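You operate a simulated robot arm through the tools that you are given. There is no shell and no other tool. Be economical: measure what you need, move in short steps, check, and stop when the job is done.

You are at the controls of a simulated two-armed robot. One attempt, no reset.

JOB
Put the sole plate labelled "92" from the top of the long table on the white plastic sheet there and the sole plate marked "57" on top of the roll of grey tape.

The check looks at the end state, three seconds after you hand in, the way a careful person would. Anything else that was tipped, shoved, dropped, spilled or broken makes it a failure. Flat cloth is picked up by pressing the open fingertips on it (5 to 10 N) and closing them slowly along it; thin cloth reads only 2 to 8 mm in the jaws.

ROBOT AND FRAMES
Two 7-joint arms with two-finger parallel grippers on one trunk, on a base that drives. Base frame: it is fixed to the floor where the robot stands at the start and does not move with it; the origin is under the middle of the robot, x ahead of it, y to its left, z up. Lengths are in cm, angles in degrees, forces in N, time in s.
The left shoulder is at the start at [7, 16.3, 124.5], the right one opposite. With the tool pointing down near the work surface each hand reaches from about 36 to 88 cm from the robot's upright axis, wherever it stands, measured 20 degrees to its own side. Payload 3.43 kg a hand.
Tool frame (each hand has its own): the origin (TCP) lies between the finger pads and is the grasp point; the fingertips stand 3.4 cm ahead of it; z points along the fingers, y is the line along which they close. Largest opening 12.8 cm; finger width 2.4, thickness 1.2; the body of the gripper, 4.8 by 13 cm, starts 9.6 cm behind the TCP.
Orientation is that of the tool frame in the base frame, as a unit quaternion [x, y, z, w]. With the fingers straight down and closing along the base's y, the tool's x points along the base's -x, its y along +y and its z along -z.

CONTROLS
- The arms move only by the tool play_rows. It takes "left_moves", "right_moves" or both (then of equal length, played together; a hand with none holds still); each is a list of rows, each a list of 7 numbers: the shift along the tool's x, y, z in cm, then the turn, a rotation vector about the tool's x, y, z in degrees, then the opening, from 0 (shut) to 1 (fully open). In form: [[tx, ty, tz, wx, wy, wz, jaw], ...]. A call has 1 to 10 rows; each row shifts and turns the commanded pose from where the row before left it, along the tool's axes as they then stand. Rows are played at 5 a second. More than 5 cm and 8.6 degrees between two rows, or a gripper value outside its range, and nothing of the call is played. Where a pose cannot be reached the arm comes as near as it can. A force on the tool above 40 N (or 10 N above the force at the start of the call, whichever is more), or a blocked arm, ends the call early, and 0.2 s more pass. Each finger travels about 15.3 cm/s and halts on what it meets, pressing with about 37 N; the grip force reading is that of the motor and also rises with nothing between the fingers. The clock runs only during rows and for 0.2 s after the last one: add rows that do not move to give the fingers time. The reply holds the time, the measured pose of the TCP, the force on the tool along the base axes, the opening and the grip force, in the units named above and with some noise, and new pictures: "show" is both (left out), scene, wrist or none (wrist: the cameras of the hands that moved).
- Cameras (640 x 400 px; columns grow to the right, rows downward): "scene" is now at [12.11, -4.55, 146.35]; the picture's right is [-0.53, -0.85, 0.00], its down [-0.57, 0.35, -0.74] and it looks along [0.63, -0.39, -0.67] (base axes); focal length 250 px, centre (320, 200). "left" rides on the left gripper at [7.6, 1.1, -16] in its tool frame; the picture's right is [-0.15, 0.99, 0.00], its down [-0.88, -0.13, -0.46] and it looks along [-0.45, -0.07, 0.89] (tool axes); focal length 234 px, centre (320, 200). "right" rides on the right gripper at [7.6, -1.1, -16] in its tool frame; the picture's right is [0.15, 0.99, 0.00], its down [-0.88, 0.13, -0.46] and it looks along [-0.45, 0.07, 0.89] (tool axes); focal length 234 px, centre (320, 200). There is no depth. A picture from a camera that has moved, and an enlarged one, comes with that camera's place and axes in the base frame and with its lens.
- move_column(by): slides the trunk up (or, below 0, down) by that many cm; the arms and the scene camera ride with it, the base frame stays. It gives what a move gives, with no picture.
- steer(legs): drives the robot by 1 to 6 legs, each [ahead, left, turn to the left] in cm, cm and degrees, along the robot's own axes; the way and the turn of a leg run together, so that a leg with both is an arc; at most 150 cm and 180 degrees a leg. The arms and the cameras ride along, it lands a little off, and it stops where it bumps. It gives what a move gives, and a new picture of the scene camera.
- aim_head(pan, tilt): turns the head with the scene camera to pan (to the left, within 86 degrees either way) and tilt (down, from -29 to 69), counted from straight ahead of the robot. It gives what a move gives, and a new picture of the scene camera.
- inspect(camera, box): a new picture of the part [left, top, right, bottom] of that camera's present view, enlarged. No time passes.
- sign_off(): hands the job in; it is judged then, once.

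Go step by step. Nothing tells you exact positions but the pictures and the camera data: compare them with the known pose of the tool, close in by small moves and look again before you grip or let go. The budget is 120 turns and 260 pictures, counting those below and the enlarged ones. Unless the task says otherwise, let go and move clear before handing in, and close with one line.

The tools are called after "Emit:" as a command line: name --argument value ..., lists and objects as JSON in quotes. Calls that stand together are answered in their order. play_rows: Moves the arms, as the interface text tells. Its arguments: {"type":"object","properties":{"left_moves":{"type":"array","items":{"type":"array","items":{"type":"number"}}},"right_moves":{"type":"array","items":{"type":"array","items":{"type":"number"}}},"show":{"type":"string","enum":["both","scene","wrist","none"]}},"required":[]} The other tools are called the same way: move_column (by) slides the trunk up or down; steer (legs) drives the base; aim_head (pan, tilt) turns the head that bears the scene camera; inspect (camera, box) takes an enlarged picture of a part of a camera's view; sign_off () hands the job in.

At the start:

```text
time: 0.0
left_eef_pos: [55.77, -0.55, 114.87]
left_tcp_rot: [0.001, 1.0, 0.001, 0.0]
left_ft_force: [-0.5, 1.1, 1.3]
left_gripper_width: 12.8
left_grasp_force: 0.0
right_eef_pos: [38.58, -46.12, 113.54]
right_tcp_rot: [-0.001, 1.0, 0.0, 0.0]
right_ft_force: [0.0, -0.6, -0.1]
right_gripper_width: 12.79
right_grasp_force: 0.0
trunk travel left (down, up): [-72.5, 21.5]
robot x, y, heading: [0.21, 0.08, 0.1]
head pan, tilt: [-31.8, 41.9]
```

scene: 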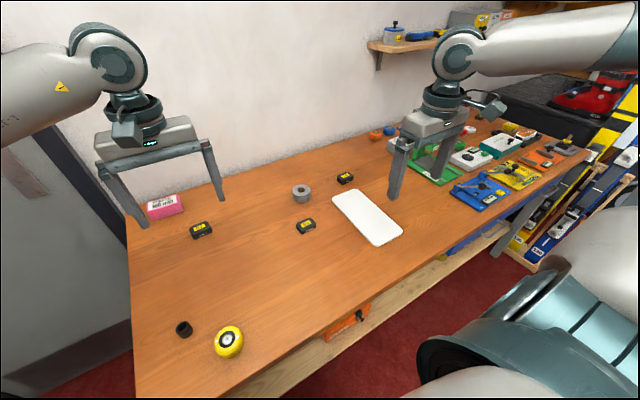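
right: 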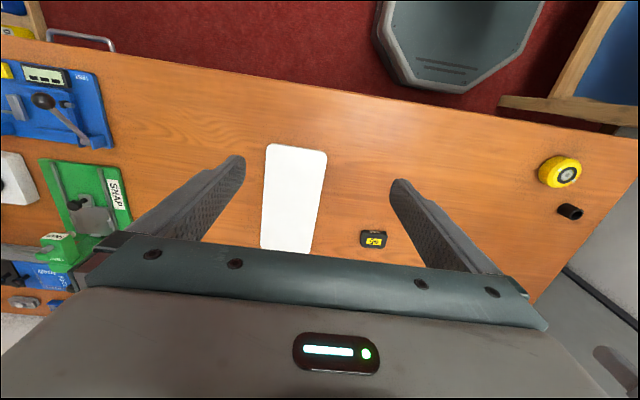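
left: 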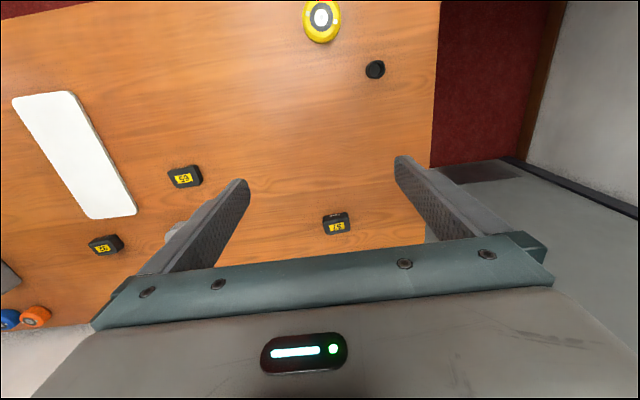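

I see three small black blocks with yellow labels, a grey tape roll and a white sheet. I'll read the labels first.

Emit:
inspect --camera "scene" --box '[270, 160, 410, 248]'

Emit:
inspect --camera "left" --box '[60, 150, 220, 270]'

Emit:
inspect --camera "left" --box '[296, 195, 376, 245]'

Emit:
inspect --camera "scene" --box '[130, 180, 250, 255]'

```text
4.55 times, centred on (340, 204) of scene
camera zoom: at [12.11, -4.55, 146.35], right [-0.53, -0.85, 0.0], down [-0.57, 0.35, -0.74], along [0.63, -0.39, -0.67], focal length 1138 px, centre (229, 182)
```

zoom: 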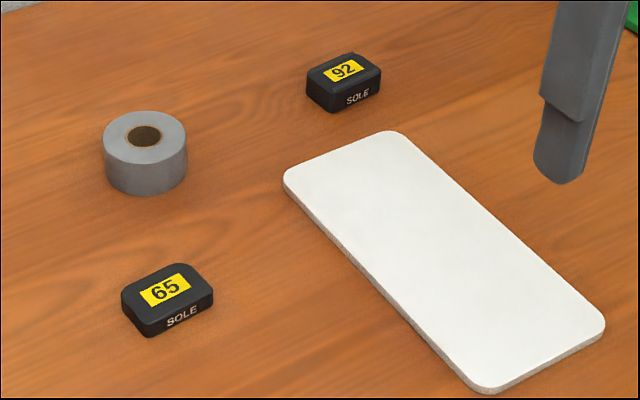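

```text
3.33 times, centred on (140, 210) of left
camera zoom: at [48.08, 0.45, 130.81], right [0.15, 0.99, 0.0], down [0.88, -0.13, 0.46], along [0.45, -0.07, -0.89], focal length 781 px, centre (920, 167)
```

zoom: 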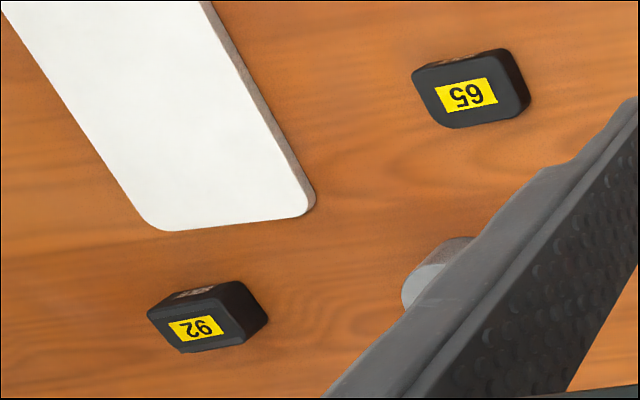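

```text
8.00 times, centred on (336, 220) of left
camera zoom: at [48.08, 0.45, 130.81], right [0.15, 0.99, 0.0], down [0.88, -0.13, 0.46], along [0.45, -0.07, -0.89], focal length 1873 px, centre (192, 40)
```

zoom: 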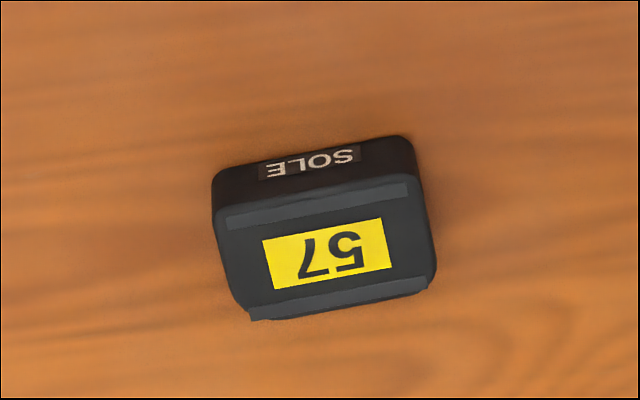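

```text
5.33 times, centred on (190, 218) of scene
camera zoom: at [12.11, -4.55, 146.35], right [-0.53, -0.85, 0.0], down [-0.57, 0.35, -0.74], along [0.63, -0.39, -0.67], focal length 1335 px, centre (1013, 107)
```

zoom: 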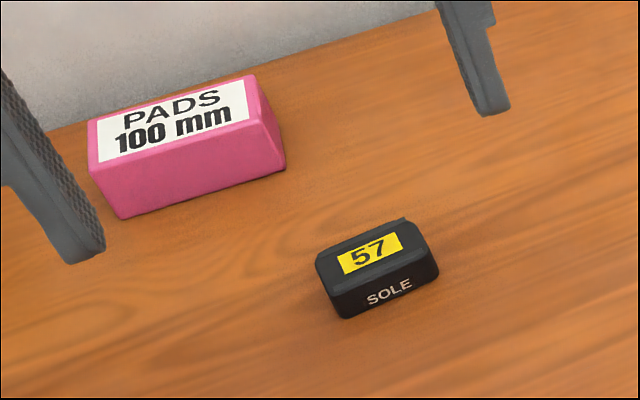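

Plate 57 is at about (77, 0), 92 at about (75.5, -55), the tape at about (75, -35) and the sheet at about (54, -49). 92 is near the limit of reach, so I'll slide the robot about 20 cm right, along the table edge, after checking clearance.

Emit:
aim_head --pan -35 --tilt 62

```text
time: 0.8
left_eef_pos: [55.77, -0.58, 114.91]
left_tcp_rot: [0.0, 1.0, 0.0, 0.0]
left_ft_force: [0.8, -0.6, 0.1]
left_gripper_width: 12.81
left_grasp_force: 0.0
right_eef_pos: [38.53, -46.11, 113.56]
right_tcp_rot: [-0.001, 1.0, 0.0, -0.001]
right_ft_force: [0.8, 0.9, 0.8]
right_gripper_width: 12.79
right_grasp_force: 0.1
trunk travel left (down, up): [-72.5, 21.5]
robot x, y, heading: [0.58, 0.2, -0.2]
head pan, tilt: [-35.0, 62.0]
camera scene: at [10.27, -3.83, 143.73], right [-0.57, -0.82, 0.0], down [-0.72, 0.51, -0.47], along [0.39, -0.27, -0.88], focal length 250 px, centre (320, 200)
```

scene: 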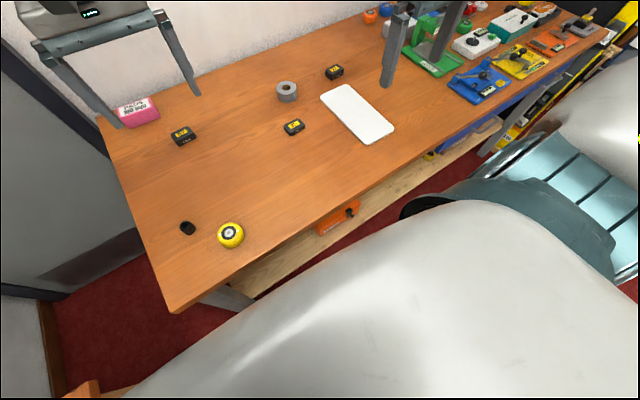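

The floor to the right is clear. I'll slide 20 cm that way.

Emit:
steer --legs '[[0, -20, 0]]'

Emit:
aim_head --pan -10 --tilt 45

```text
time: 2.4
left_eef_pos: [55.82, -19.93, 114.93]
left_tcp_rot: [0.0, 1.0, -0.001, -0.001]
left_ft_force: [-0.8, 0.4, 0.8]
left_gripper_width: 12.8
left_grasp_force: 0.0
right_eef_pos: [38.63, -65.61, 113.7]
right_tcp_rot: [-0.001, 1.0, -0.001, 0.0]
right_ft_force: [-0.7, 0.7, -0.7]
right_gripper_width: 12.81
right_grasp_force: 0.1
trunk travel left (down, up): [-72.5, 21.5]
robot x, y, heading: [-0.17, -19.87, 0.1]
head pan, tilt: [-35.0, 62.0]
camera scene: at [10.27, -23.22, 143.73], right [-0.57, -0.82, 0.0], down [-0.72, 0.51, -0.47], along [0.38, -0.27, -0.88], focal length 250 px, centre (320, 200)
```

scene: 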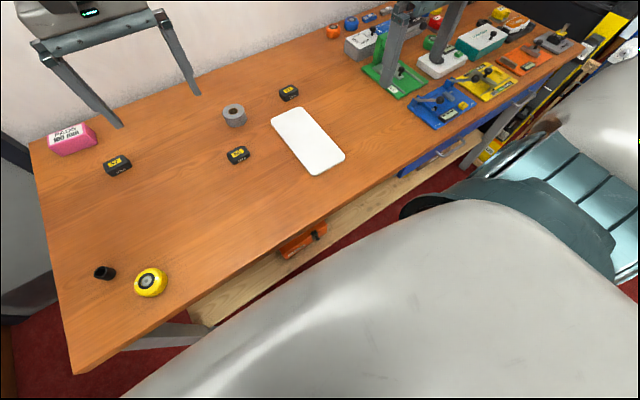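

```text
time: 3.3
left_eef_pos: [55.77, -20.05, 114.85]
left_tcp_rot: [0.0, 1.0, 0.001, -0.001]
left_ft_force: [0.2, -0.4, -0.3]
left_gripper_width: 12.8
left_grasp_force: 0.1
right_eef_pos: [38.65, -65.64, 113.61]
right_tcp_rot: [-0.001, 1.0, 0.001, 0.0]
right_ft_force: [0.5, 0.1, 0.4]
right_gripper_width: 12.79
right_grasp_force: 0.3
trunk travel left (down, up): [-72.5, 21.5]
robot x, y, heading: [0.19, -19.64, -0.1]
head pan, tilt: [-10.0, 45.0]
camera scene: at [13.0, -21.08, 145.89], right [-0.17, -0.98, 0.0], down [-0.7, 0.12, -0.71], along [0.7, -0.12, -0.71], focal length 250 px, centre (320, 200)
```

scene: 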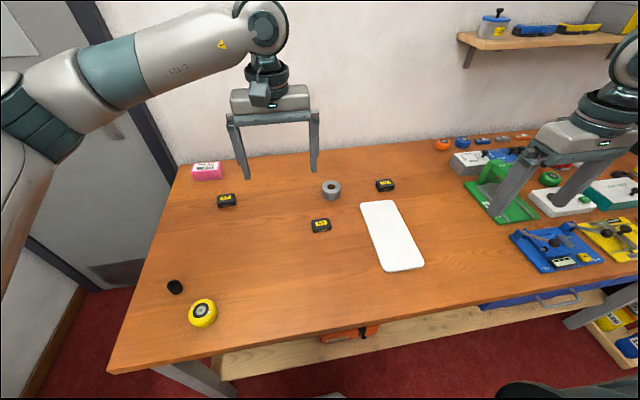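

All clear so far. I'll move both hands above their plates and look with the wrist cameras.

Emit:
play_rows --left_moves '[[-2.15, 1.99, 1.1, 0, 0, 0, 1], [-2.15, 1.99, 1.1, 0, 0, 0, 1], [-2.15, 1.99, 1.1, 0, 0, 0, 1], [-2.15, 1.99, 1.1, 0, 0, 0, 1], [-2.15, 1.99, 1.1, 0, 0, 0, 1], [-2.15, 1.99, 1.1, 0, 0, 0, 1], [-2.15, 1.99, 1.1, 0, 0, 0, 1], [-2.15, 1.99, 1.1, 0, 0, 0, 1], [-2.15, 1.99, 1.1, 0, 0, 0, 1], [-2.15, 1.99, 1.1, 0, 0, 0, 1]]' --right_moves '[[-3.69, 1.03, 1, 0, 0, 0, 1], [-3.69, 1.03, 1, 0, 0, 0, 1], [-3.69, 1.03, 1, 0, 0, 0, 1], [-3.69, 1.03, 1, 0, 0, 0, 1], [-3.69, 1.03, 1, 0, 0, 0, 1], [-3.69, 1.03, 1, 0, 0, 0, 1], [-3.69, 1.03, 1, 0, 0, 0, 1], [-3.69, 1.03, 1, 0, 0, 0, 1], [-3.69, 1.03, 1, 0, 0, 0, 1], [-3.69, 1.03, 1, 0, 0, 0, 1]]'

```text
time: 5.5
left_eef_pos: [77.43, -0.27, 103.72]
left_tcp_rot: [0.002, 1.0, 0.001, -0.001]
left_ft_force: [1.2, 1.0, -0.4]
left_gripper_width: 12.79
left_grasp_force: 0.1
right_eef_pos: [73.38, -56.04, 104.28]
right_tcp_rot: [0.0, 1.0, 0.0, 0.0]
right_ft_force: [0.2, 0.7, 0.2]
right_gripper_width: 12.81
right_grasp_force: 0.1
right hand out of reach, approached as far as the arm can: row 10
trunk travel left (down, up): [-72.5, 21.5]
robot x, y, heading: [0.09, -19.72, 0.0]
head pan, tilt: [-10.0, 45.0]
camera scene: at [13.13, -21.14, 145.88], right [-0.17, -0.98, 0.0], down [-0.7, 0.12, -0.71], along [0.7, -0.12, -0.71], focal length 250 px, centre (320, 200)
camera right: at [65.75, -57.17, 120.17], right [-0.15, 0.99, 0.0], down [0.88, 0.13, 0.46], along [0.45, 0.07, -0.89], focal length 234 px, centre (320, 200)
camera left: at [69.64, 0.83, 119.59], right [0.15, 0.99, 0.0], down [0.88, -0.13, 0.45], along [0.45, -0.07, -0.89], focal length 234 px, centre (320, 200)
```

scene: 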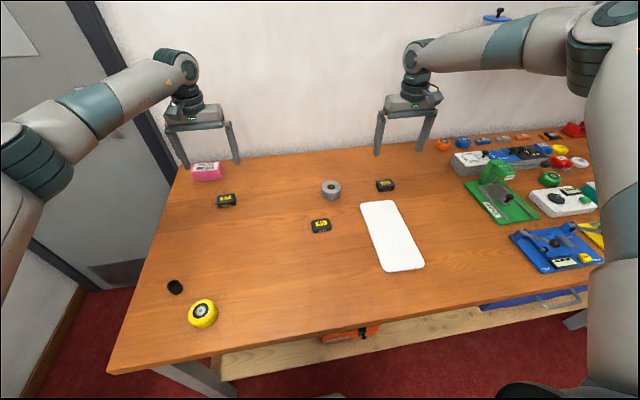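
right: 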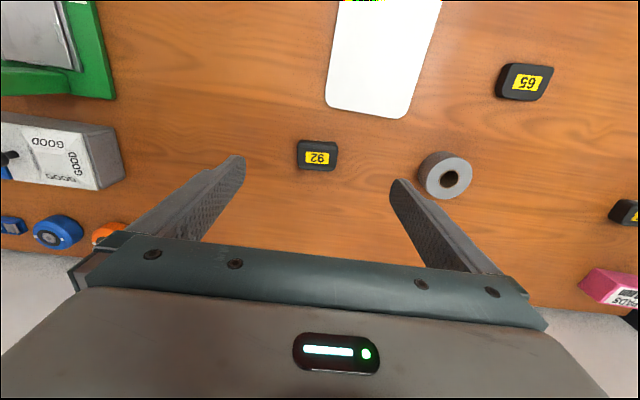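
left: 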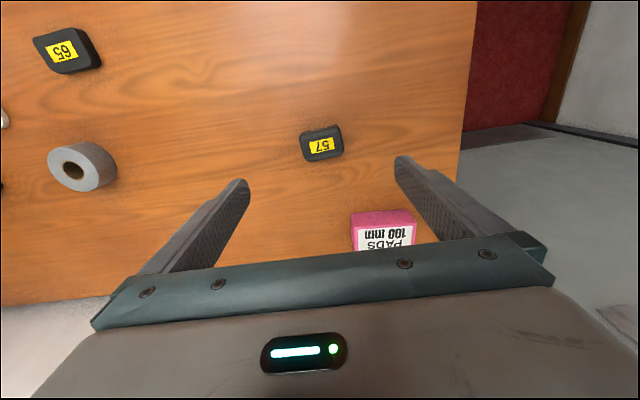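

57 sits right below the left hand. I'll check its angle before descending.

Emit:
inspect --camera "left" --box '[282, 115, 362, 165]'

Emit:
inspect --camera "right" --box '[278, 130, 358, 180]'

```text
8.00 times, centred on (322, 140) of left
camera zoom: at [69.64, 0.83, 119.59], right [0.15, 0.99, 0.0], down [0.88, -0.13, 0.45], along [0.45, -0.07, -0.89], focal length 1873 px, centre (304, 680)
```

zoom: 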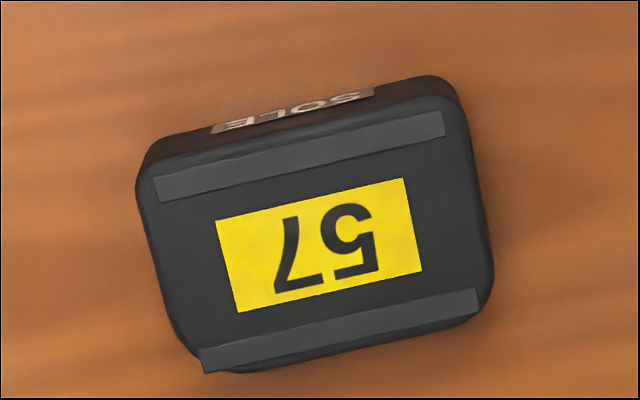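

```text
8.00 times, centred on (318, 155) of right
camera zoom: at [65.75, -57.17, 120.17], right [-0.15, 0.99, 0.0], down [0.88, 0.13, 0.46], along [0.45, 0.07, -0.89], focal length 1873 px, centre (336, 560)
```

zoom: 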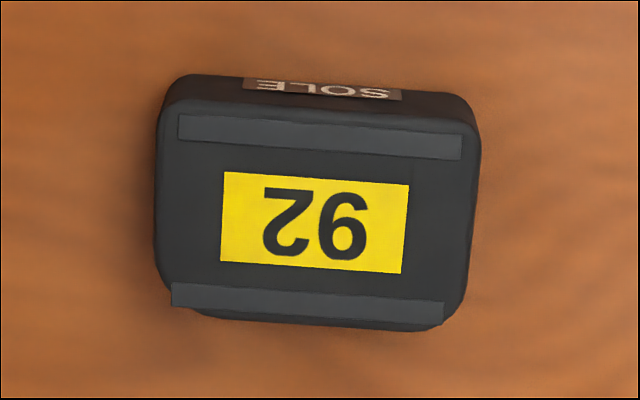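

Both plates are turned about 4° CCW. I'll lower the left hand partway, with that turn.

Emit:
play_rows --left_moves '[[-0.1, 0.05, 3, 0, 0, -4, 1], [-0.1, 0.05, 3, 0, 0, 0, 1], [0, 0, 3, 0, 0, 0, 1], [0, 0, 2, 0, 0, 0, 1]]' --show "both"

Emit:
inspect --camera "scene" --box '[160, 140, 280, 215]'

```text
time: 6.5
left_eef_pos: [77.79, -0.01, 92.72]
left_tcp_rot: [-0.036, 0.999, 0.0, 0.0]
left_ft_force: [0.5, -0.1, -0.1]
left_gripper_width: 12.8
left_grasp_force: 0.1
right_eef_pos: [73.3, -55.97, 104.21]
right_tcp_rot: [-0.001, 1.0, 0.0, 0.001]
right_ft_force: [1.4, -0.6, -0.3]
right_gripper_width: 12.79
right_grasp_force: 0.1
trunk travel left (down, up): [-72.5, 21.5]
robot x, y, heading: [-0.21, -19.4, 0.1]
head pan, tilt: [-10.0, 45.0]
camera scene: at [13.11, -21.06, 145.89], right [-0.17, -0.98, 0.0], down [-0.7, 0.12, -0.71], along [0.7, -0.12, -0.71], focal length 250 px, centre (320, 200)
camera left: at [69.94, 0.49, 108.67], right [0.08, 1.0, 0.0], down [0.89, -0.07, 0.46], along [0.45, -0.03, -0.89], focal length 234 px, centre (320, 200)
```

scene: 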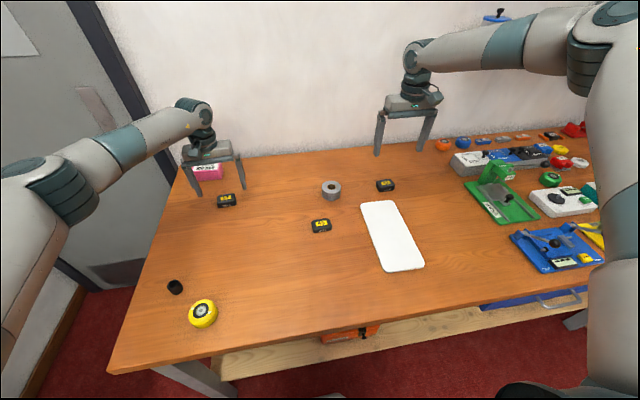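
left: 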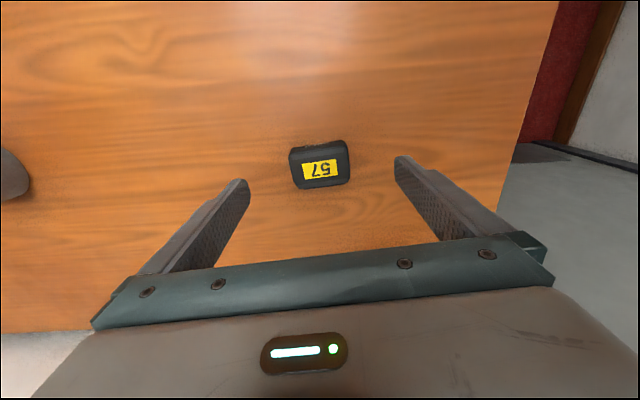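

```text
5.33 times, centred on (220, 178) of scene
camera zoom: at [13.11, -21.06, 145.89], right [-0.17, -0.98, 0.0], down [-0.7, 0.12, -0.71], along [0.7, -0.12, -0.71], focal length 1335 px, centre (853, 320)
```

zoom: 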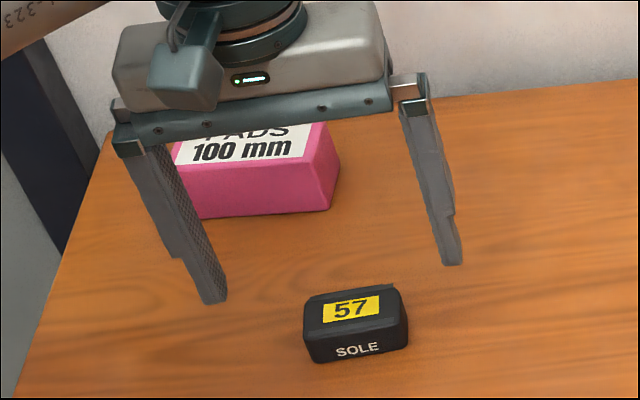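

Well aligned. I'll lower to TCP z about 88.1 and close.

Emit:
play_rows --left_moves '[[0, 0.1, 2.5, 0, 0, 0, 1], [0, 0, 2.1, 0, 0, 0, 1], [0, 0, 0, 0, 0, 0, 0.7], [0, 0, 0, 0, 0, 0, 0.5], [0, 0, 0, 0, 0, 0, 0.3], [0, 0, 0, 0, 0, 0, 0.1], [0, 0, 0, 0, 0, 0, 0.1]]' --show "wrist"

Emit:
inspect --camera "scene" --box '[160, 140, 280, 215]'

```text
time: 8.1
left_eef_pos: [77.42, -0.01, 88.09]
left_tcp_rot: [-0.034, 0.999, 0.0, -0.001]
left_ft_force: [-0.2, -0.6, 0.1]
left_gripper_width: 5.93
left_grasp_force: 36.9
right_eef_pos: [73.3, -55.99, 104.41]
right_tcp_rot: [-0.001, 1.0, 0.0, 0.001]
right_ft_force: [-0.4, 0.1, 0.0]
right_gripper_width: 12.81
right_grasp_force: 0.1
trunk travel left (down, up): [-72.5, 21.5]
robot x, y, heading: [-0.18, -19.13, 0.0]
head pan, tilt: [-10.0, 45.0]
camera left: at [69.74, 0.46, 104.05], right [0.08, 1.0, 0.0], down [0.89, -0.07, 0.46], along [0.45, -0.04, -0.89], focal length 234 px, centre (320, 200)
```

left: 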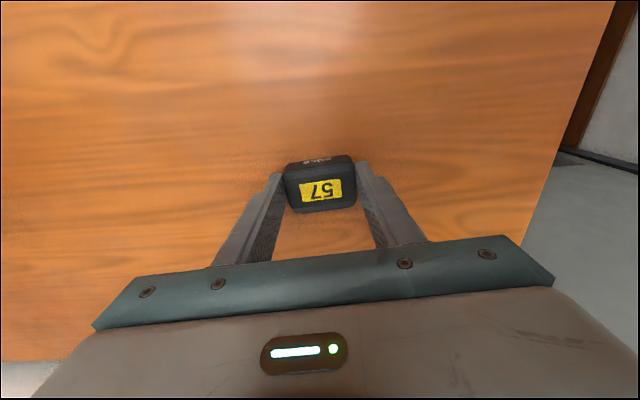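

```text
5.33 times, centred on (220, 178) of scene
camera zoom: at [13.02, -21.09, 145.9], right [-0.17, -0.98, 0.0], down [-0.7, 0.12, -0.71], along [0.7, -0.12, -0.71], focal length 1335 px, centre (853, 320)
```

zoom: 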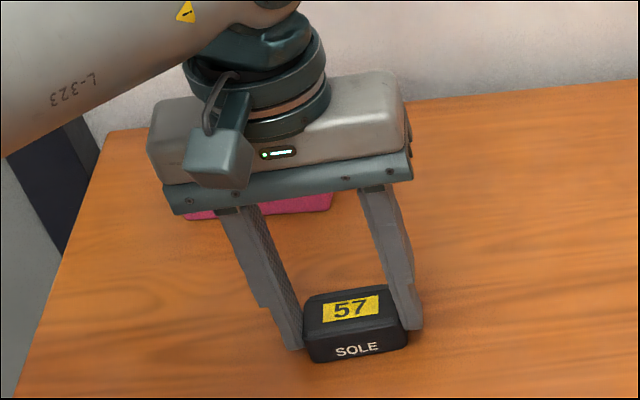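

57 is gripped. I'll lift it, and lower the right hand toward 92 to test the reach.

Emit:
play_rows --left_moves '[[0, 0, -1.5, 0, 0, 0, 0.1], [0, 0, -3, 0, 0, 0, 0.1], [0, 0, -3, 0, 0, 0, 0.1], [0, 0, -4, 0, 0, 0, 0.1], [0, 0, 0, 0, 0, 0, 0.1]]' --right_moves '[[0, 0, 2, 0, 0, -4, 1], [0, 0, 3, 0, 0, 0, 1], [0, 0, 3, 0, 0, 0, 1], [0, 0, 3, 0, 0, 0, 1], [0, 0, 0, 0, 0, 0, 1]]'

```text
time: 9.3
left_eef_pos: [77.66, -0.05, 99.69]
left_tcp_rot: [-0.035, 0.999, -0.001, -0.001]
left_ft_force: [0.2, 0.4, 0.2]
left_gripper_width: 1.27
left_grasp_force: 0.0
right_eef_pos: [69.46, -57.07, 95.25]
right_tcp_rot: [-0.036, 0.999, 0.0, 0.001]
right_ft_force: [-0.5, 0.6, 0.5]
right_gripper_width: 12.78
right_grasp_force: 0.1
right hand out of reach, approached as far as the arm can: row 1, 2, 3, 4
trunk travel left (down, up): [-72.5, 21.5]
robot x, y, heading: [0.08, -19.69, -0.0]
head pan, tilt: [-10.0, 45.0]
camera scene: at [13.07, -21.04, 145.89], right [-0.17, -0.98, 0.0], down [-0.7, 0.12, -0.71], along [0.7, -0.12, -0.71], focal length 250 px, centre (320, 200)
camera right: at [61.95, -58.7, 111.2], right [-0.22, 0.98, 0.0], down [0.87, 0.19, 0.46], along [0.45, 0.1, -0.89], focal length 234 px, centre (320, 200)
camera left: at [69.82, 0.49, 115.53], right [0.08, 1.0, 0.0], down [0.89, -0.07, 0.45], along [0.45, -0.04, -0.89], focal length 234 px, centre (320, 200)
```

scene: 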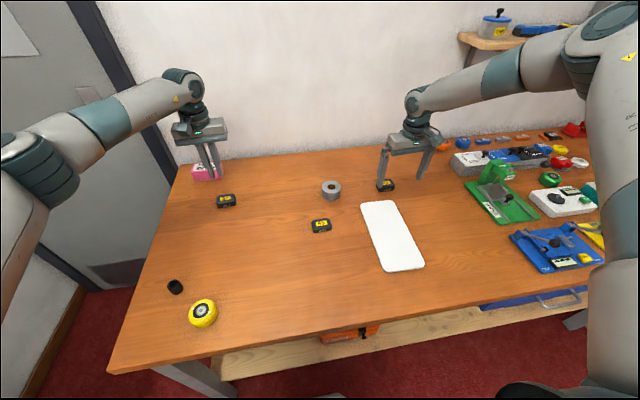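
right: 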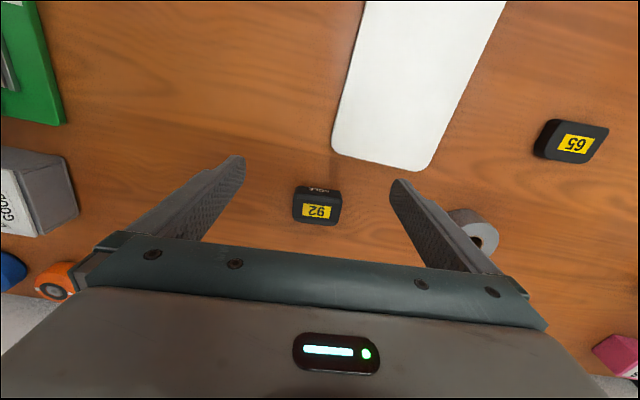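
left: 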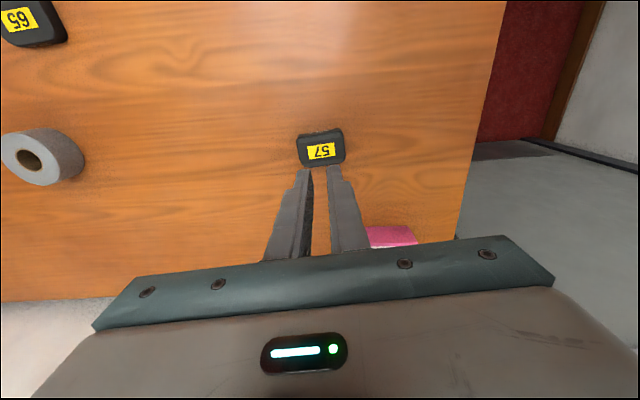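

The plate slipped out and stayed where it was. The right hand was also pulled back by its reach limit. I'll look at the plate's faces more closely.

Emit:
inspect --camera "left" --box '[290, 122, 354, 172]'

Emit:
inspect --camera "right" --box '[285, 175, 349, 235]'

Emit:
inspect --camera "scene" --box '[206, 185, 246, 212]'

```text
8.00 times, centred on (322, 147) of left
camera zoom: at [69.82, 0.49, 115.53], right [0.08, 1.0, 0.0], down [0.89, -0.07, 0.45], along [0.45, -0.04, -0.89], focal length 1873 px, centre (304, 624)
```

zoom: 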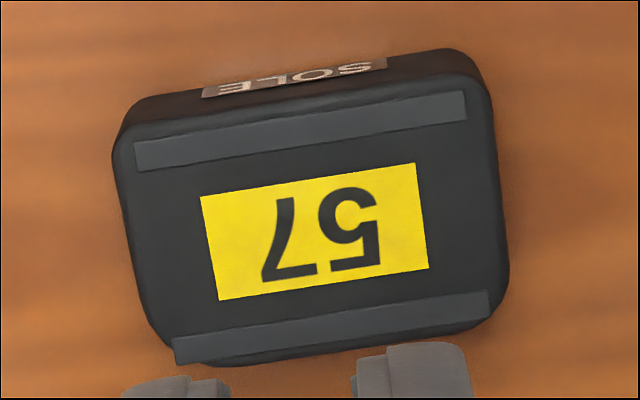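

```text
6.67 times, centred on (317, 205) of right
camera zoom: at [61.95, -58.7, 111.2], right [-0.22, 0.98, 0.0], down [0.87, 0.19, 0.46], along [0.45, 0.1, -0.89], focal length 1561 px, centre (340, 167)
```

zoom: 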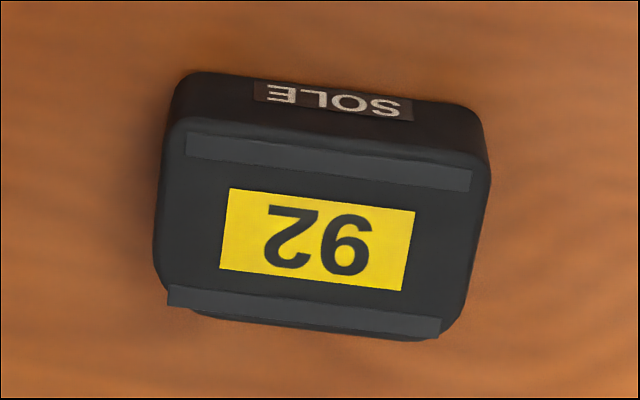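

```text
14.81 times, centred on (226, 198) of scene
camera zoom: at [13.07, -21.04, 145.89], right [-0.17, -0.98, 0.0], down [-0.7, 0.12, -0.71], along [0.7, -0.12, -0.71], focal length 3708 px, centre (1713, 222)
```

zoom: 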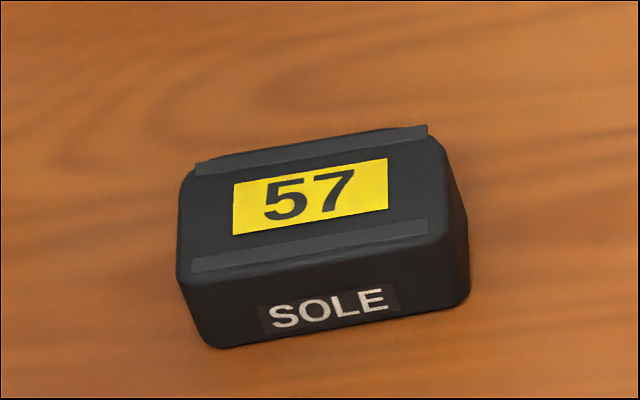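

I'll grip across the flat long faces instead, so I'm turning the left hand 90° at height and raising the right hand out of the way.

Emit:
play_rows --left_moves '[[0, 0, 0, 0, 0, 8.5, 0.6], [0, 0, 0, 0, 0, 8.5, 0.6], [0, 0, 0, 0, 0, 8.5, 0.6], [0, 0, 0, 0, 0, 8.5, 0.6], [0, 0, 0, 0, 0, 8.5, 0.6], [0, 0, 0, 0, 0, 8.5, 0.6], [0, 0, 0, 0, 0, 8.5, 0.6], [0, 0, 0, 0, 0, 8.5, 0.6], [0, 0, 0, 0, 0, 8.5, 0.6], [0, 0, 0, 0, 0, 8.5, 0.6]]' --right_moves '[[0.5, 0, -1, 0, 0, 0, 1], [0.5, 0, -1, 0, 0, 0, 1], [0.5, 0, -1, 0, 0, 0, 1], [0.5, 0, -1, 0, 0, 0, 1], [0.5, 0, -1, 0, 0, 0, 1], [0.5, 0, -1, 0, 0, 0, 1], [0.5, 0, -1, 0, 0, 0, 1], [0.5, 0, -1, 0, 0, 0, 1], [0.5, 0, -1, 0, 0, 0, 1], [0.5, 0, -1, 0, 0, 0, 1]]' --show "none"

Emit:
play_rows --left_moves '[[0, 0, 2, 0, 0, 5, 0.6], [0, 0, 2, 0, 0, 0, 0.6], [0, 0, 2, 0, 0, 0, 0.6], [0, 0, 0, 0, 0, 0, 0.6]]'

Emit:
inspect --camera "scene" --box '[160, 140, 280, 215]'

```text
time: 11.5
left_eef_pos: [77.39, -0.01, 99.75]
left_tcp_rot: [0.234, 0.972, 0.0, 0.0]
left_ft_force: [-0.6, 0.5, -0.2]
left_gripper_width: 7.66
left_grasp_force: 0.1
left hand out of reach, approached as far as the arm can: row 5, 6, 7, 8, 9, 10
right_eef_pos: [64.15, -57.47, 105.35]
right_tcp_rot: [-0.036, 0.999, 0.0, 0.0]
right_ft_force: [-0.2, 0.2, -0.1]
right_gripper_width: 12.8
right_grasp_force: 0.1
trunk travel left (down, up): [-72.5, 21.5]
robot x, y, heading: [-0.01, -19.58, -0.0]
head pan, tilt: [-10.0, 45.0]
```

```text
time: 12.5
left_eef_pos: [77.47, -0.01, 95.64]
left_tcp_rot: [0.234, 0.972, 0.0, 0.0]
left_ft_force: [-0.1, -0.4, 0.4]
left_gripper_width: 7.7
left_grasp_force: 0.1
left hand out of reach, approached as far as the arm can: row 1
right_eef_pos: [64.11, -57.52, 105.38]
right_tcp_rot: [-0.036, 0.999, 0.0, 0.0]
right_ft_force: [-0.6, 0.0, -0.1]
right_gripper_width: 12.81
right_grasp_force: 0.0
trunk travel left (down, up): [-72.5, 21.5]
robot x, y, heading: [-0.49, -19.59, -0.1]
head pan, tilt: [-10.0, 45.0]
camera scene: at [12.97, -21.09, 145.9], right [-0.17, -0.98, 0.0], down [-0.7, 0.12, -0.71], along [0.7, -0.12, -0.71], focal length 250 px, centre (320, 200)
camera left: at [71.04, 4.33, 111.6], right [0.58, 0.81, 0.0], down [0.72, -0.52, 0.46], along [0.37, -0.27, -0.89], focal length 234 px, centre (320, 200)
```

scene: 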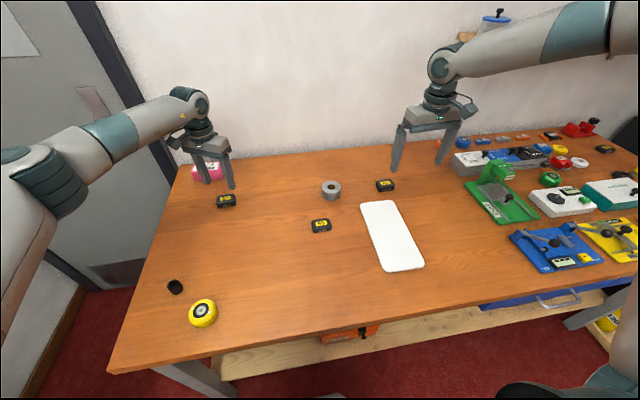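
left: 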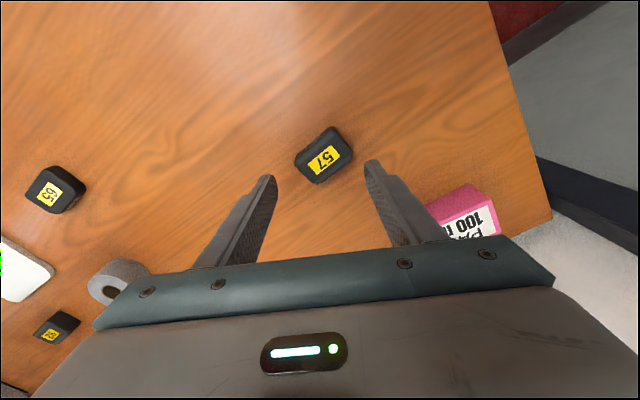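

```text
5.33 times, centred on (220, 178) of scene
camera zoom: at [12.97, -21.09, 145.9], right [-0.17, -0.98, 0.0], down [-0.7, 0.12, -0.71], along [0.7, -0.12, -0.71], focal length 1335 px, centre (853, 320)
```

zoom: 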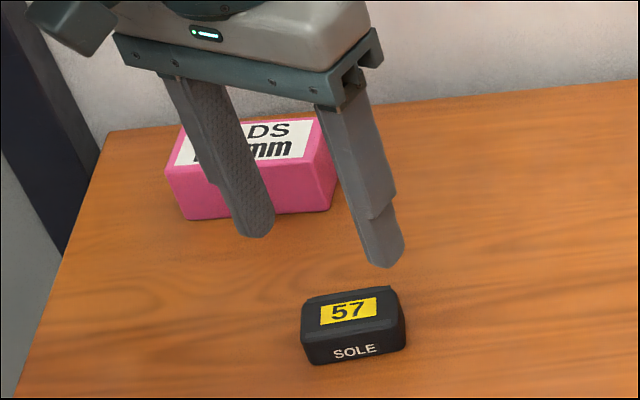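

The wrist limit stops that turn, so I'll go the other way around.

Emit:
play_rows --left_moves '[[0, 0, -2, 0, 0, -8.5, 0.6], [0, 0, -2, 0, 0, -8.5, 0.6], [0, 0, 0, 0, 0, -8.5, 0.6], [0, 0, 0, 0, 0, -8.5, 0.6], [0, 0, 0, 0, 0, -8.5, 0.6], [0, 0, 0, 0, 0, -8.5, 0.6], [0, 0, 0, 0, 0, -8.5, 0.6], [0, 0, 0, 0, 0, -8.5, 0.6], [0, 0, 0, 0, 0, -8.5, 0.6], [0, 0, 0, 0, 0, -8.5, 0.6]]' --show "none"

Emit:
play_rows --left_moves '[[0, 0, 0, 0, 0, -8.5, 0.6], [0, 0, 0, 0, 0, -8.5, 0.6], [0, 0, 0, 0, 0, -8.5, 0.6], [0, 0, 0, 0, 0, -8.5, 0.6], [0, 0, 0, 0, 0, 0, 0.6]]'

```text
time: 14.7
left_eef_pos: [77.45, 0.05, 99.8]
left_tcp_rot: [-0.484, 0.875, 0.0, 0.001]
left_ft_force: [-0.9, -0.1, -0.1]
left_gripper_width: 7.69
left_grasp_force: 0.0
right_eef_pos: [64.22, -57.53, 105.36]
right_tcp_rot: [-0.036, 0.999, -0.001, 0.0]
right_ft_force: [-0.1, -0.1, 0.1]
right_gripper_width: 12.76
right_grasp_force: 0.1
trunk travel left (down, up): [-72.5, 21.5]
robot x, y, heading: [-0.34, -19.86, -0.2]
head pan, tilt: [-10.0, 45.0]
```

```text
time: 15.9
left_eef_pos: [77.45, 0.08, 99.8]
left_tcp_rot: [0.719, -0.695, 0.0, 0.0]
left_ft_force: [-0.1, -0.6, 0.5]
left_gripper_width: 7.66
left_grasp_force: 0.0
right_eef_pos: [64.25, -57.48, 105.32]
right_tcp_rot: [-0.036, 0.999, -0.001, 0.0]
right_ft_force: [0.6, -0.8, -0.2]
right_gripper_width: 12.81
right_grasp_force: 0.0
trunk travel left (down, up): [-72.5, 21.5]
robot x, y, heading: [0.04, -19.68, -0.1]
head pan, tilt: [-10.0, 45.0]
camera scene: at [13.02, -21.08, 145.9], right [-0.17, -0.98, 0.0], down [-0.7, 0.12, -0.71], along [0.7, -0.12, -0.71], focal length 250 px, centre (320, 200)
camera left: at [76.46, -7.75, 115.71], right [-0.99, 0.11, 0.0], down [0.1, 0.88, 0.46], along [0.05, 0.45, -0.89], focal length 234 px, centre (320, 200)
```

scene: 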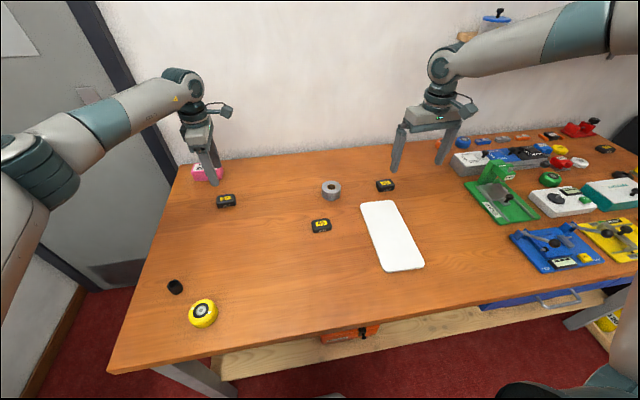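
left: 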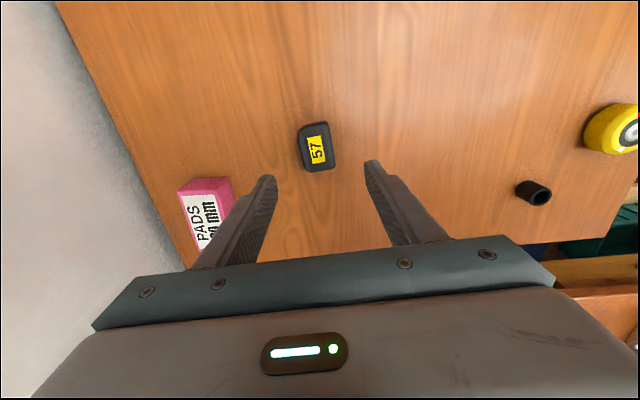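

The fingers now close along x. I'll descend on the plate in two steps.

Emit:
play_rows --left_moves '[[-0.1, -0.2, 3, 0, 0, -2, 0.6], [0, 0, 3, 0, 0, 0, 0.6], [0, 0, 2.5, 0, 0, 0, 0.6], [0, 0, 0, 0, 0, 0, 0.6]]' --show "wrist"

Emit:
inspect --camera "scene" --box '[160, 140, 280, 215]'

```text
time: 16.9
left_eef_pos: [77.46, -0.08, 91.23]
left_tcp_rot: [0.731, -0.683, 0.001, 0.0]
left_ft_force: [-0.3, -0.5, -0.4]
left_gripper_width: 7.7
left_grasp_force: 0.2
right_eef_pos: [64.21, -57.42, 105.42]
right_tcp_rot: [-0.036, 0.999, 0.0, 0.0]
right_ft_force: [0.5, -0.4, 0.6]
right_gripper_width: 12.78
right_grasp_force: 0.0
trunk travel left (down, up): [-72.5, 21.5]
robot x, y, heading: [0.13, -19.61, 0.2]
head pan, tilt: [-10.0, 45.0]
camera left: at [76.78, -7.8, 107.15], right [-1.0, 0.08, 0.0], down [0.07, 0.89, 0.46], along [0.04, 0.45, -0.89], focal length 234 px, centre (320, 200)
```

left: 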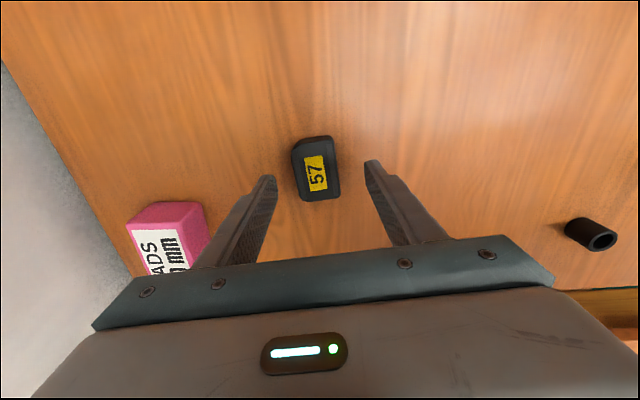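

```text
5.33 times, centred on (220, 178) of scene
camera zoom: at [13.01, -21.08, 145.9], right [-0.17, -0.98, 0.0], down [-0.7, 0.12, -0.71], along [0.7, -0.12, -0.71], focal length 1335 px, centre (853, 320)
```

zoom: 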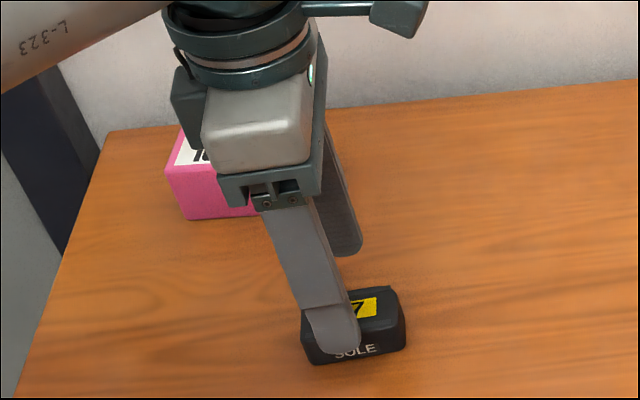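

Aligned within 0.3 cm. I'll go down and close.

Emit:
play_rows --left_moves '[[0, -0.3, 2, 0, 0, 0, 0.6], [0, 0, 1.55, 0, 0, 0, 0.6], [0, 0, 0, 0, 0, 0, 0.6], [0, 0, 0, 0, 0, 0, 0.45], [0, 0, 0, 0, 0, 0, 0.3], [0, 0, 0, 0, 0, 0, 0.1], [0, 0, 0, 0, 0, 0, 0], [0, 0, 0, 0, 0, 0, 0]]' --show "wrist"

Emit:
play_rows --left_moves '[[0, 0, -0.5, 0, 0, 0, 0], [0, 0, -0.5, 0, 0, 0, 0], [0, 0, -1, 0, 0, 0, 0], [0, 0, -1, 0, 0, 0, 0], [0, 0, 0, 0, 0, 0, 0]]' --show "wrist"

Emit:
inspect --camera "scene" --box '[160, 140, 280, 215]'

```text
time: 18.7
left_eef_pos: [77.73, 0.01, 87.81]
left_tcp_rot: [0.731, -0.682, 0.0, 0.0]
left_ft_force: [0.3, -0.2, 1.0]
left_gripper_width: 4.13
left_grasp_force: 36.8
right_eef_pos: [64.23, -57.51, 105.27]
right_tcp_rot: [-0.036, 0.999, 0.0, -0.001]
right_ft_force: [0.3, 0.7, 0.2]
right_gripper_width: 12.81
right_grasp_force: 0.0
trunk travel left (down, up): [-72.5, 21.5]
robot x, y, heading: [-0.08, -19.43, -0.1]
head pan, tilt: [-10.0, 45.0]
camera left: at [77.13, -7.66, 103.72], right [-1.0, 0.08, 0.0], down [0.07, 0.89, 0.46], along [0.04, 0.45, -0.89], focal length 234 px, centre (320, 200)
```

left: 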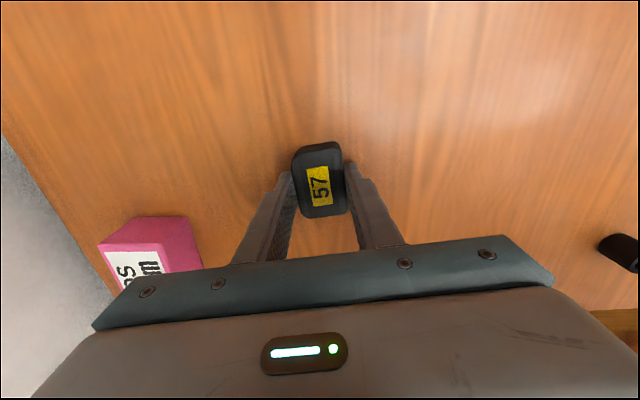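

```text
time: 19.9
left_eef_pos: [77.96, 0.02, 90.78]
left_tcp_rot: [0.731, -0.682, 0.0, -0.001]
left_ft_force: [-0.5, 0.0, -0.7]
left_gripper_width: 4.14
left_grasp_force: 37.1
right_eef_pos: [64.29, -57.52, 105.27]
right_tcp_rot: [-0.035, 0.999, 0.0, 0.0]
right_ft_force: [-0.3, 0.1, 0.3]
right_gripper_width: 12.8
right_grasp_force: 0.1
trunk travel left (down, up): [-72.5, 21.5]
robot x, y, heading: [-0.16, -19.48, -0.1]
head pan, tilt: [-10.0, 45.0]
camera left: at [77.17, -7.64, 106.64], right [-1.0, 0.08, 0.0], down [0.07, 0.89, 0.46], along [0.04, 0.45, -0.89], focal length 234 px, centre (320, 200)
```

left: 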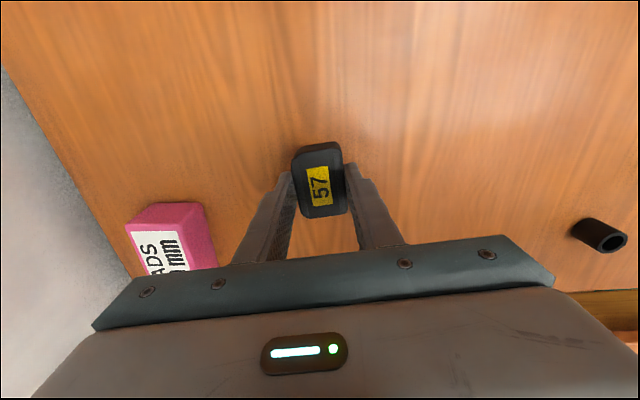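

```text
5.33 times, centred on (220, 178) of scene
camera zoom: at [13.05, -21.07, 145.89], right [-0.17, -0.98, 0.0], down [-0.7, 0.12, -0.71], along [0.7, -0.12, -0.71], focal length 1335 px, centre (853, 320)
```

zoom: 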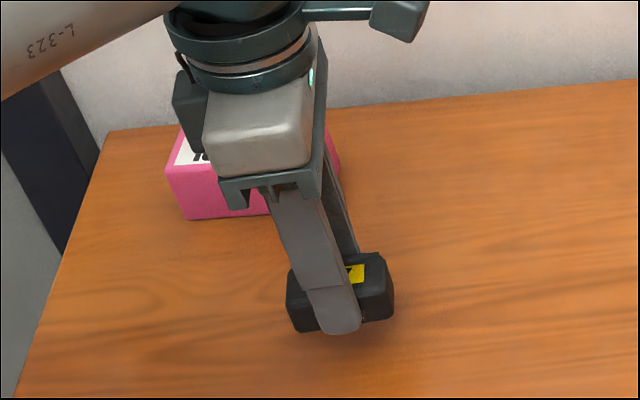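

57 is held this time. I'll lift it higher, then drive 15 cm right so the tape and 92 come within reach.

Emit:
play_rows --left_moves '[[0.5, 0, -2.5, 0, 0, 0, 0], [0.5, 0, -3, 0, 0, 0, 0], [0.5, 0, -3, 0, 0, 0, 0], [0.5, 0, -3, 0, 0, 0, 0], [0, 0, 0, 0, 0, 0, 0]]' --show "none"

Emit:
steer --legs '[[0, -15, 0]]'

```text
time: 21.1
left_eef_pos: [78.17, -2.03, 102.13]
left_tcp_rot: [0.731, -0.683, 0.0, 0.001]
left_ft_force: [0.9, -0.3, -0.3]
left_gripper_width: 4.11
left_grasp_force: 37.4
right_eef_pos: [64.28, -57.48, 105.39]
right_tcp_rot: [-0.036, 0.999, 0.0, -0.001]
right_ft_force: [0.2, -0.2, -0.1]
right_gripper_width: 12.8
right_grasp_force: 0.0
trunk travel left (down, up): [-72.5, 21.5]
robot x, y, heading: [0.22, -19.4, 0.0]
head pan, tilt: [-10.0, 45.0]
```

```text
time: 22.5
left_eef_pos: [78.2, -16.57, 102.24]
left_tcp_rot: [0.731, -0.682, 0.0, 0.0]
left_ft_force: [-0.2, -0.1, -1.8]
left_gripper_width: 4.1
left_grasp_force: 37.1
right_eef_pos: [64.2, -72.04, 105.35]
right_tcp_rot: [-0.035, 0.999, -0.001, -0.001]
right_ft_force: [0.0, 1.1, -0.3]
right_gripper_width: 12.81
right_grasp_force: 0.0
trunk travel left (down, up): [-72.5, 21.5]
robot x, y, heading: [0.15, -34.11, -0.1]
head pan, tilt: [-10.0, 45.0]
camera scene: at [13.03, -35.56, 145.9], right [-0.17, -0.98, 0.0], down [-0.7, 0.12, -0.71], along [0.7, -0.12, -0.71], focal length 250 px, centre (320, 200)
```

scene: 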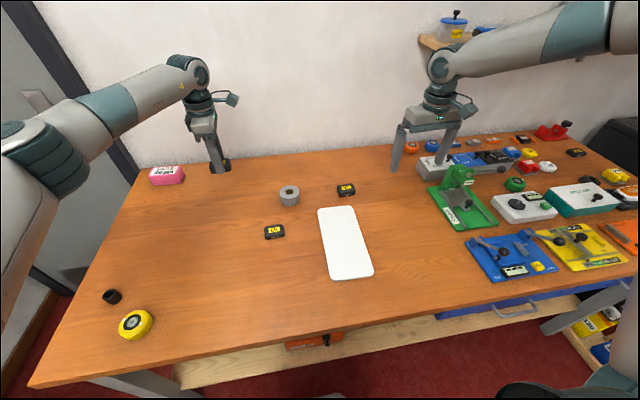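

Next I need a precise fix on the tape and 92.

Emit:
inspect --camera "scene" --box '[250, 160, 370, 235]'

```text
5.33 times, centred on (310, 198) of scene
camera zoom: at [13.03, -35.56, 145.9], right [-0.17, -0.98, 0.0], down [-0.7, 0.12, -0.71], along [0.7, -0.12, -0.71], focal length 1335 px, centre (373, 213)
```

zoom: 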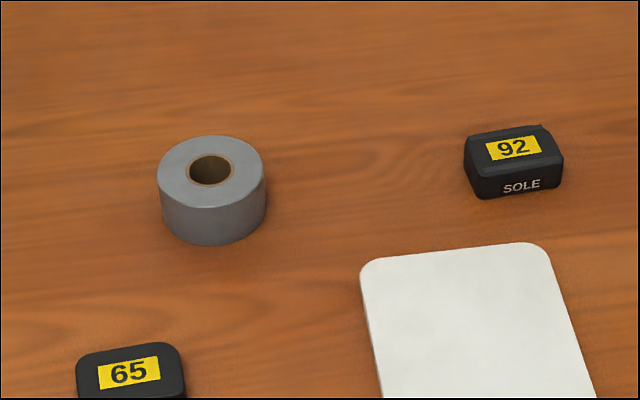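

Tape centre is at about (76.0, -35.9), with its top at z≈87.4. I'll move 57 above it, and bring the right hand over 92 at height.

Emit:
play_rows --left_moves '[[2.39, 0.44, 0, 0, 0, 0, 0], [2.39, 0.44, 0, 0, 0, 0, 0], [2.39, 0.44, 0, 0, 0, 0, 0], [2.39, 0.44, 0, 0, 0, 0, 0], [2.39, 0.44, 0, 0, 0, 0, 0], [2.39, 0.44, 0, 0, 0, 0, 0], [2.39, 0.44, 1.5, 0, 0, 0, 0], [2.39, 0.44, 1.5, 0, 0, 0, 0], [0, 0, 1.5, 0, 0, 0, 0], [0, 0, 0, 0, 0, 0, 0]]'

Emit:
inspect --camera "scene" --box '[230, 140, 350, 215]'

```text
time: 24.7
left_eef_pos: [76.09, -35.96, 97.68]
left_tcp_rot: [0.73, -0.683, -0.001, 0.0]
left_ft_force: [0.1, 0.0, 0.3]
left_gripper_width: 4.12
left_grasp_force: 37.0
right_eef_pos: [64.18, -72.21, 105.31]
right_tcp_rot: [-0.036, 0.999, 0.0, -0.001]
right_ft_force: [0.5, -0.3, 0.3]
right_gripper_width: 12.81
right_grasp_force: 0.0
trunk travel left (down, up): [-72.5, 21.5]
robot x, y, heading: [0.01, -34.25, -0.0]
head pan, tilt: [-10.0, 45.0]
camera scene: at [13.02, -35.75, 145.9], right [-0.17, -0.98, 0.0], down [-0.7, 0.12, -0.71], along [0.7, -0.12, -0.71], focal length 250 px, centre (320, 200)
camera left: at [75.27, -43.7, 113.6], right [-1.0, 0.08, 0.0], down [0.07, 0.89, 0.46], along [0.04, 0.45, -0.89], focal length 234 px, centre (320, 200)
```

scene: 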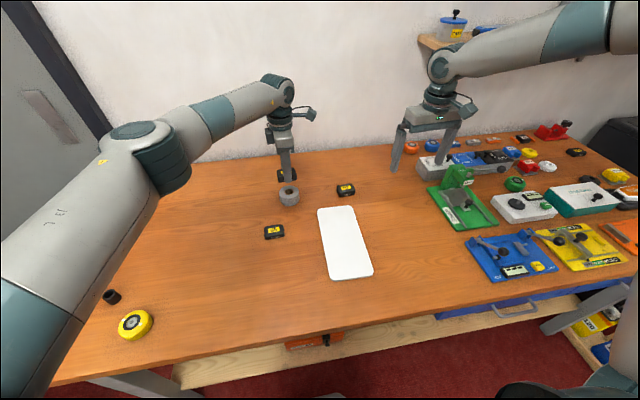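
left: 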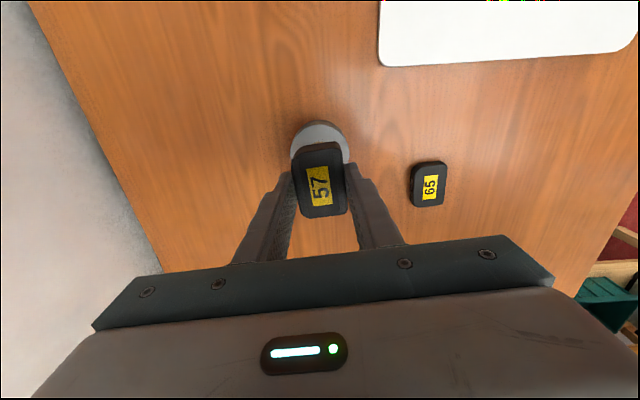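

```text
5.33 times, centred on (290, 178) of scene
camera zoom: at [13.02, -35.75, 145.9], right [-0.17, -0.98, 0.0], down [-0.7, 0.12, -0.71], along [0.7, -0.12, -0.71], focal length 1335 px, centre (480, 320)
```

zoom: 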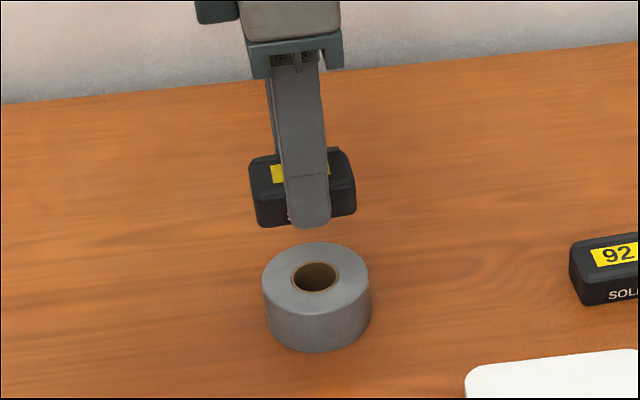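

57 lines up over the tape. I'll lower it gently to near contact.

Emit:
play_rows --left_moves '[[0, 0, 2, 0, 0, 0, 0], [0, 0, 2, 0, 0, 0, 0], [0, 0, 1.2, 0, 0, 0, 0], [0, 0, 0.4, 0, 0, 0, 0], [0, 0, 0, 0, 0, 0, 0]]' --show "none"

Emit:
inspect --camera "scene" --box '[260, 160, 320, 215]'

```text
time: 25.9
left_eef_pos: [75.92, -35.93, 92.01]
left_tcp_rot: [0.73, -0.683, -0.001, 0.0]
left_ft_force: [-0.5, 0.0, -1.2]
left_gripper_width: 4.12
left_grasp_force: 36.9
right_eef_pos: [64.27, -72.15, 105.28]
right_tcp_rot: [-0.036, 0.999, 0.0, 0.0]
right_ft_force: [0.6, -0.7, 0.1]
right_gripper_width: 12.83
right_grasp_force: 0.1
trunk travel left (down, up): [-72.5, 21.5]
robot x, y, heading: [0.18, -34.23, -0.0]
head pan, tilt: [-10.0, 45.0]
```

```text
7.27 times, centred on (290, 188) of scene
camera zoom: at [13.03, -35.75, 145.9], right [-0.17, -0.98, 0.0], down [-0.7, 0.12, -0.71], along [0.7, -0.12, -0.71], focal length 1820 px, centre (538, 291)
```

zoom: 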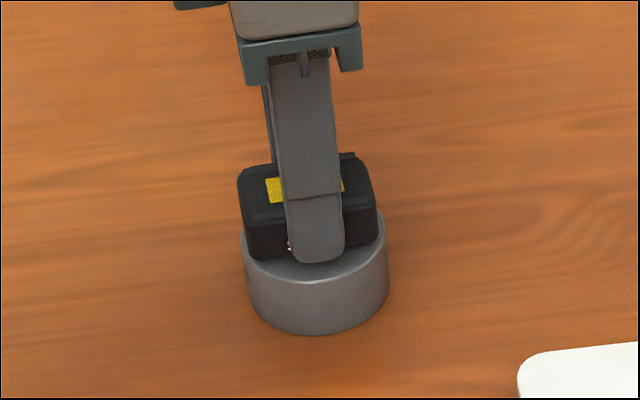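

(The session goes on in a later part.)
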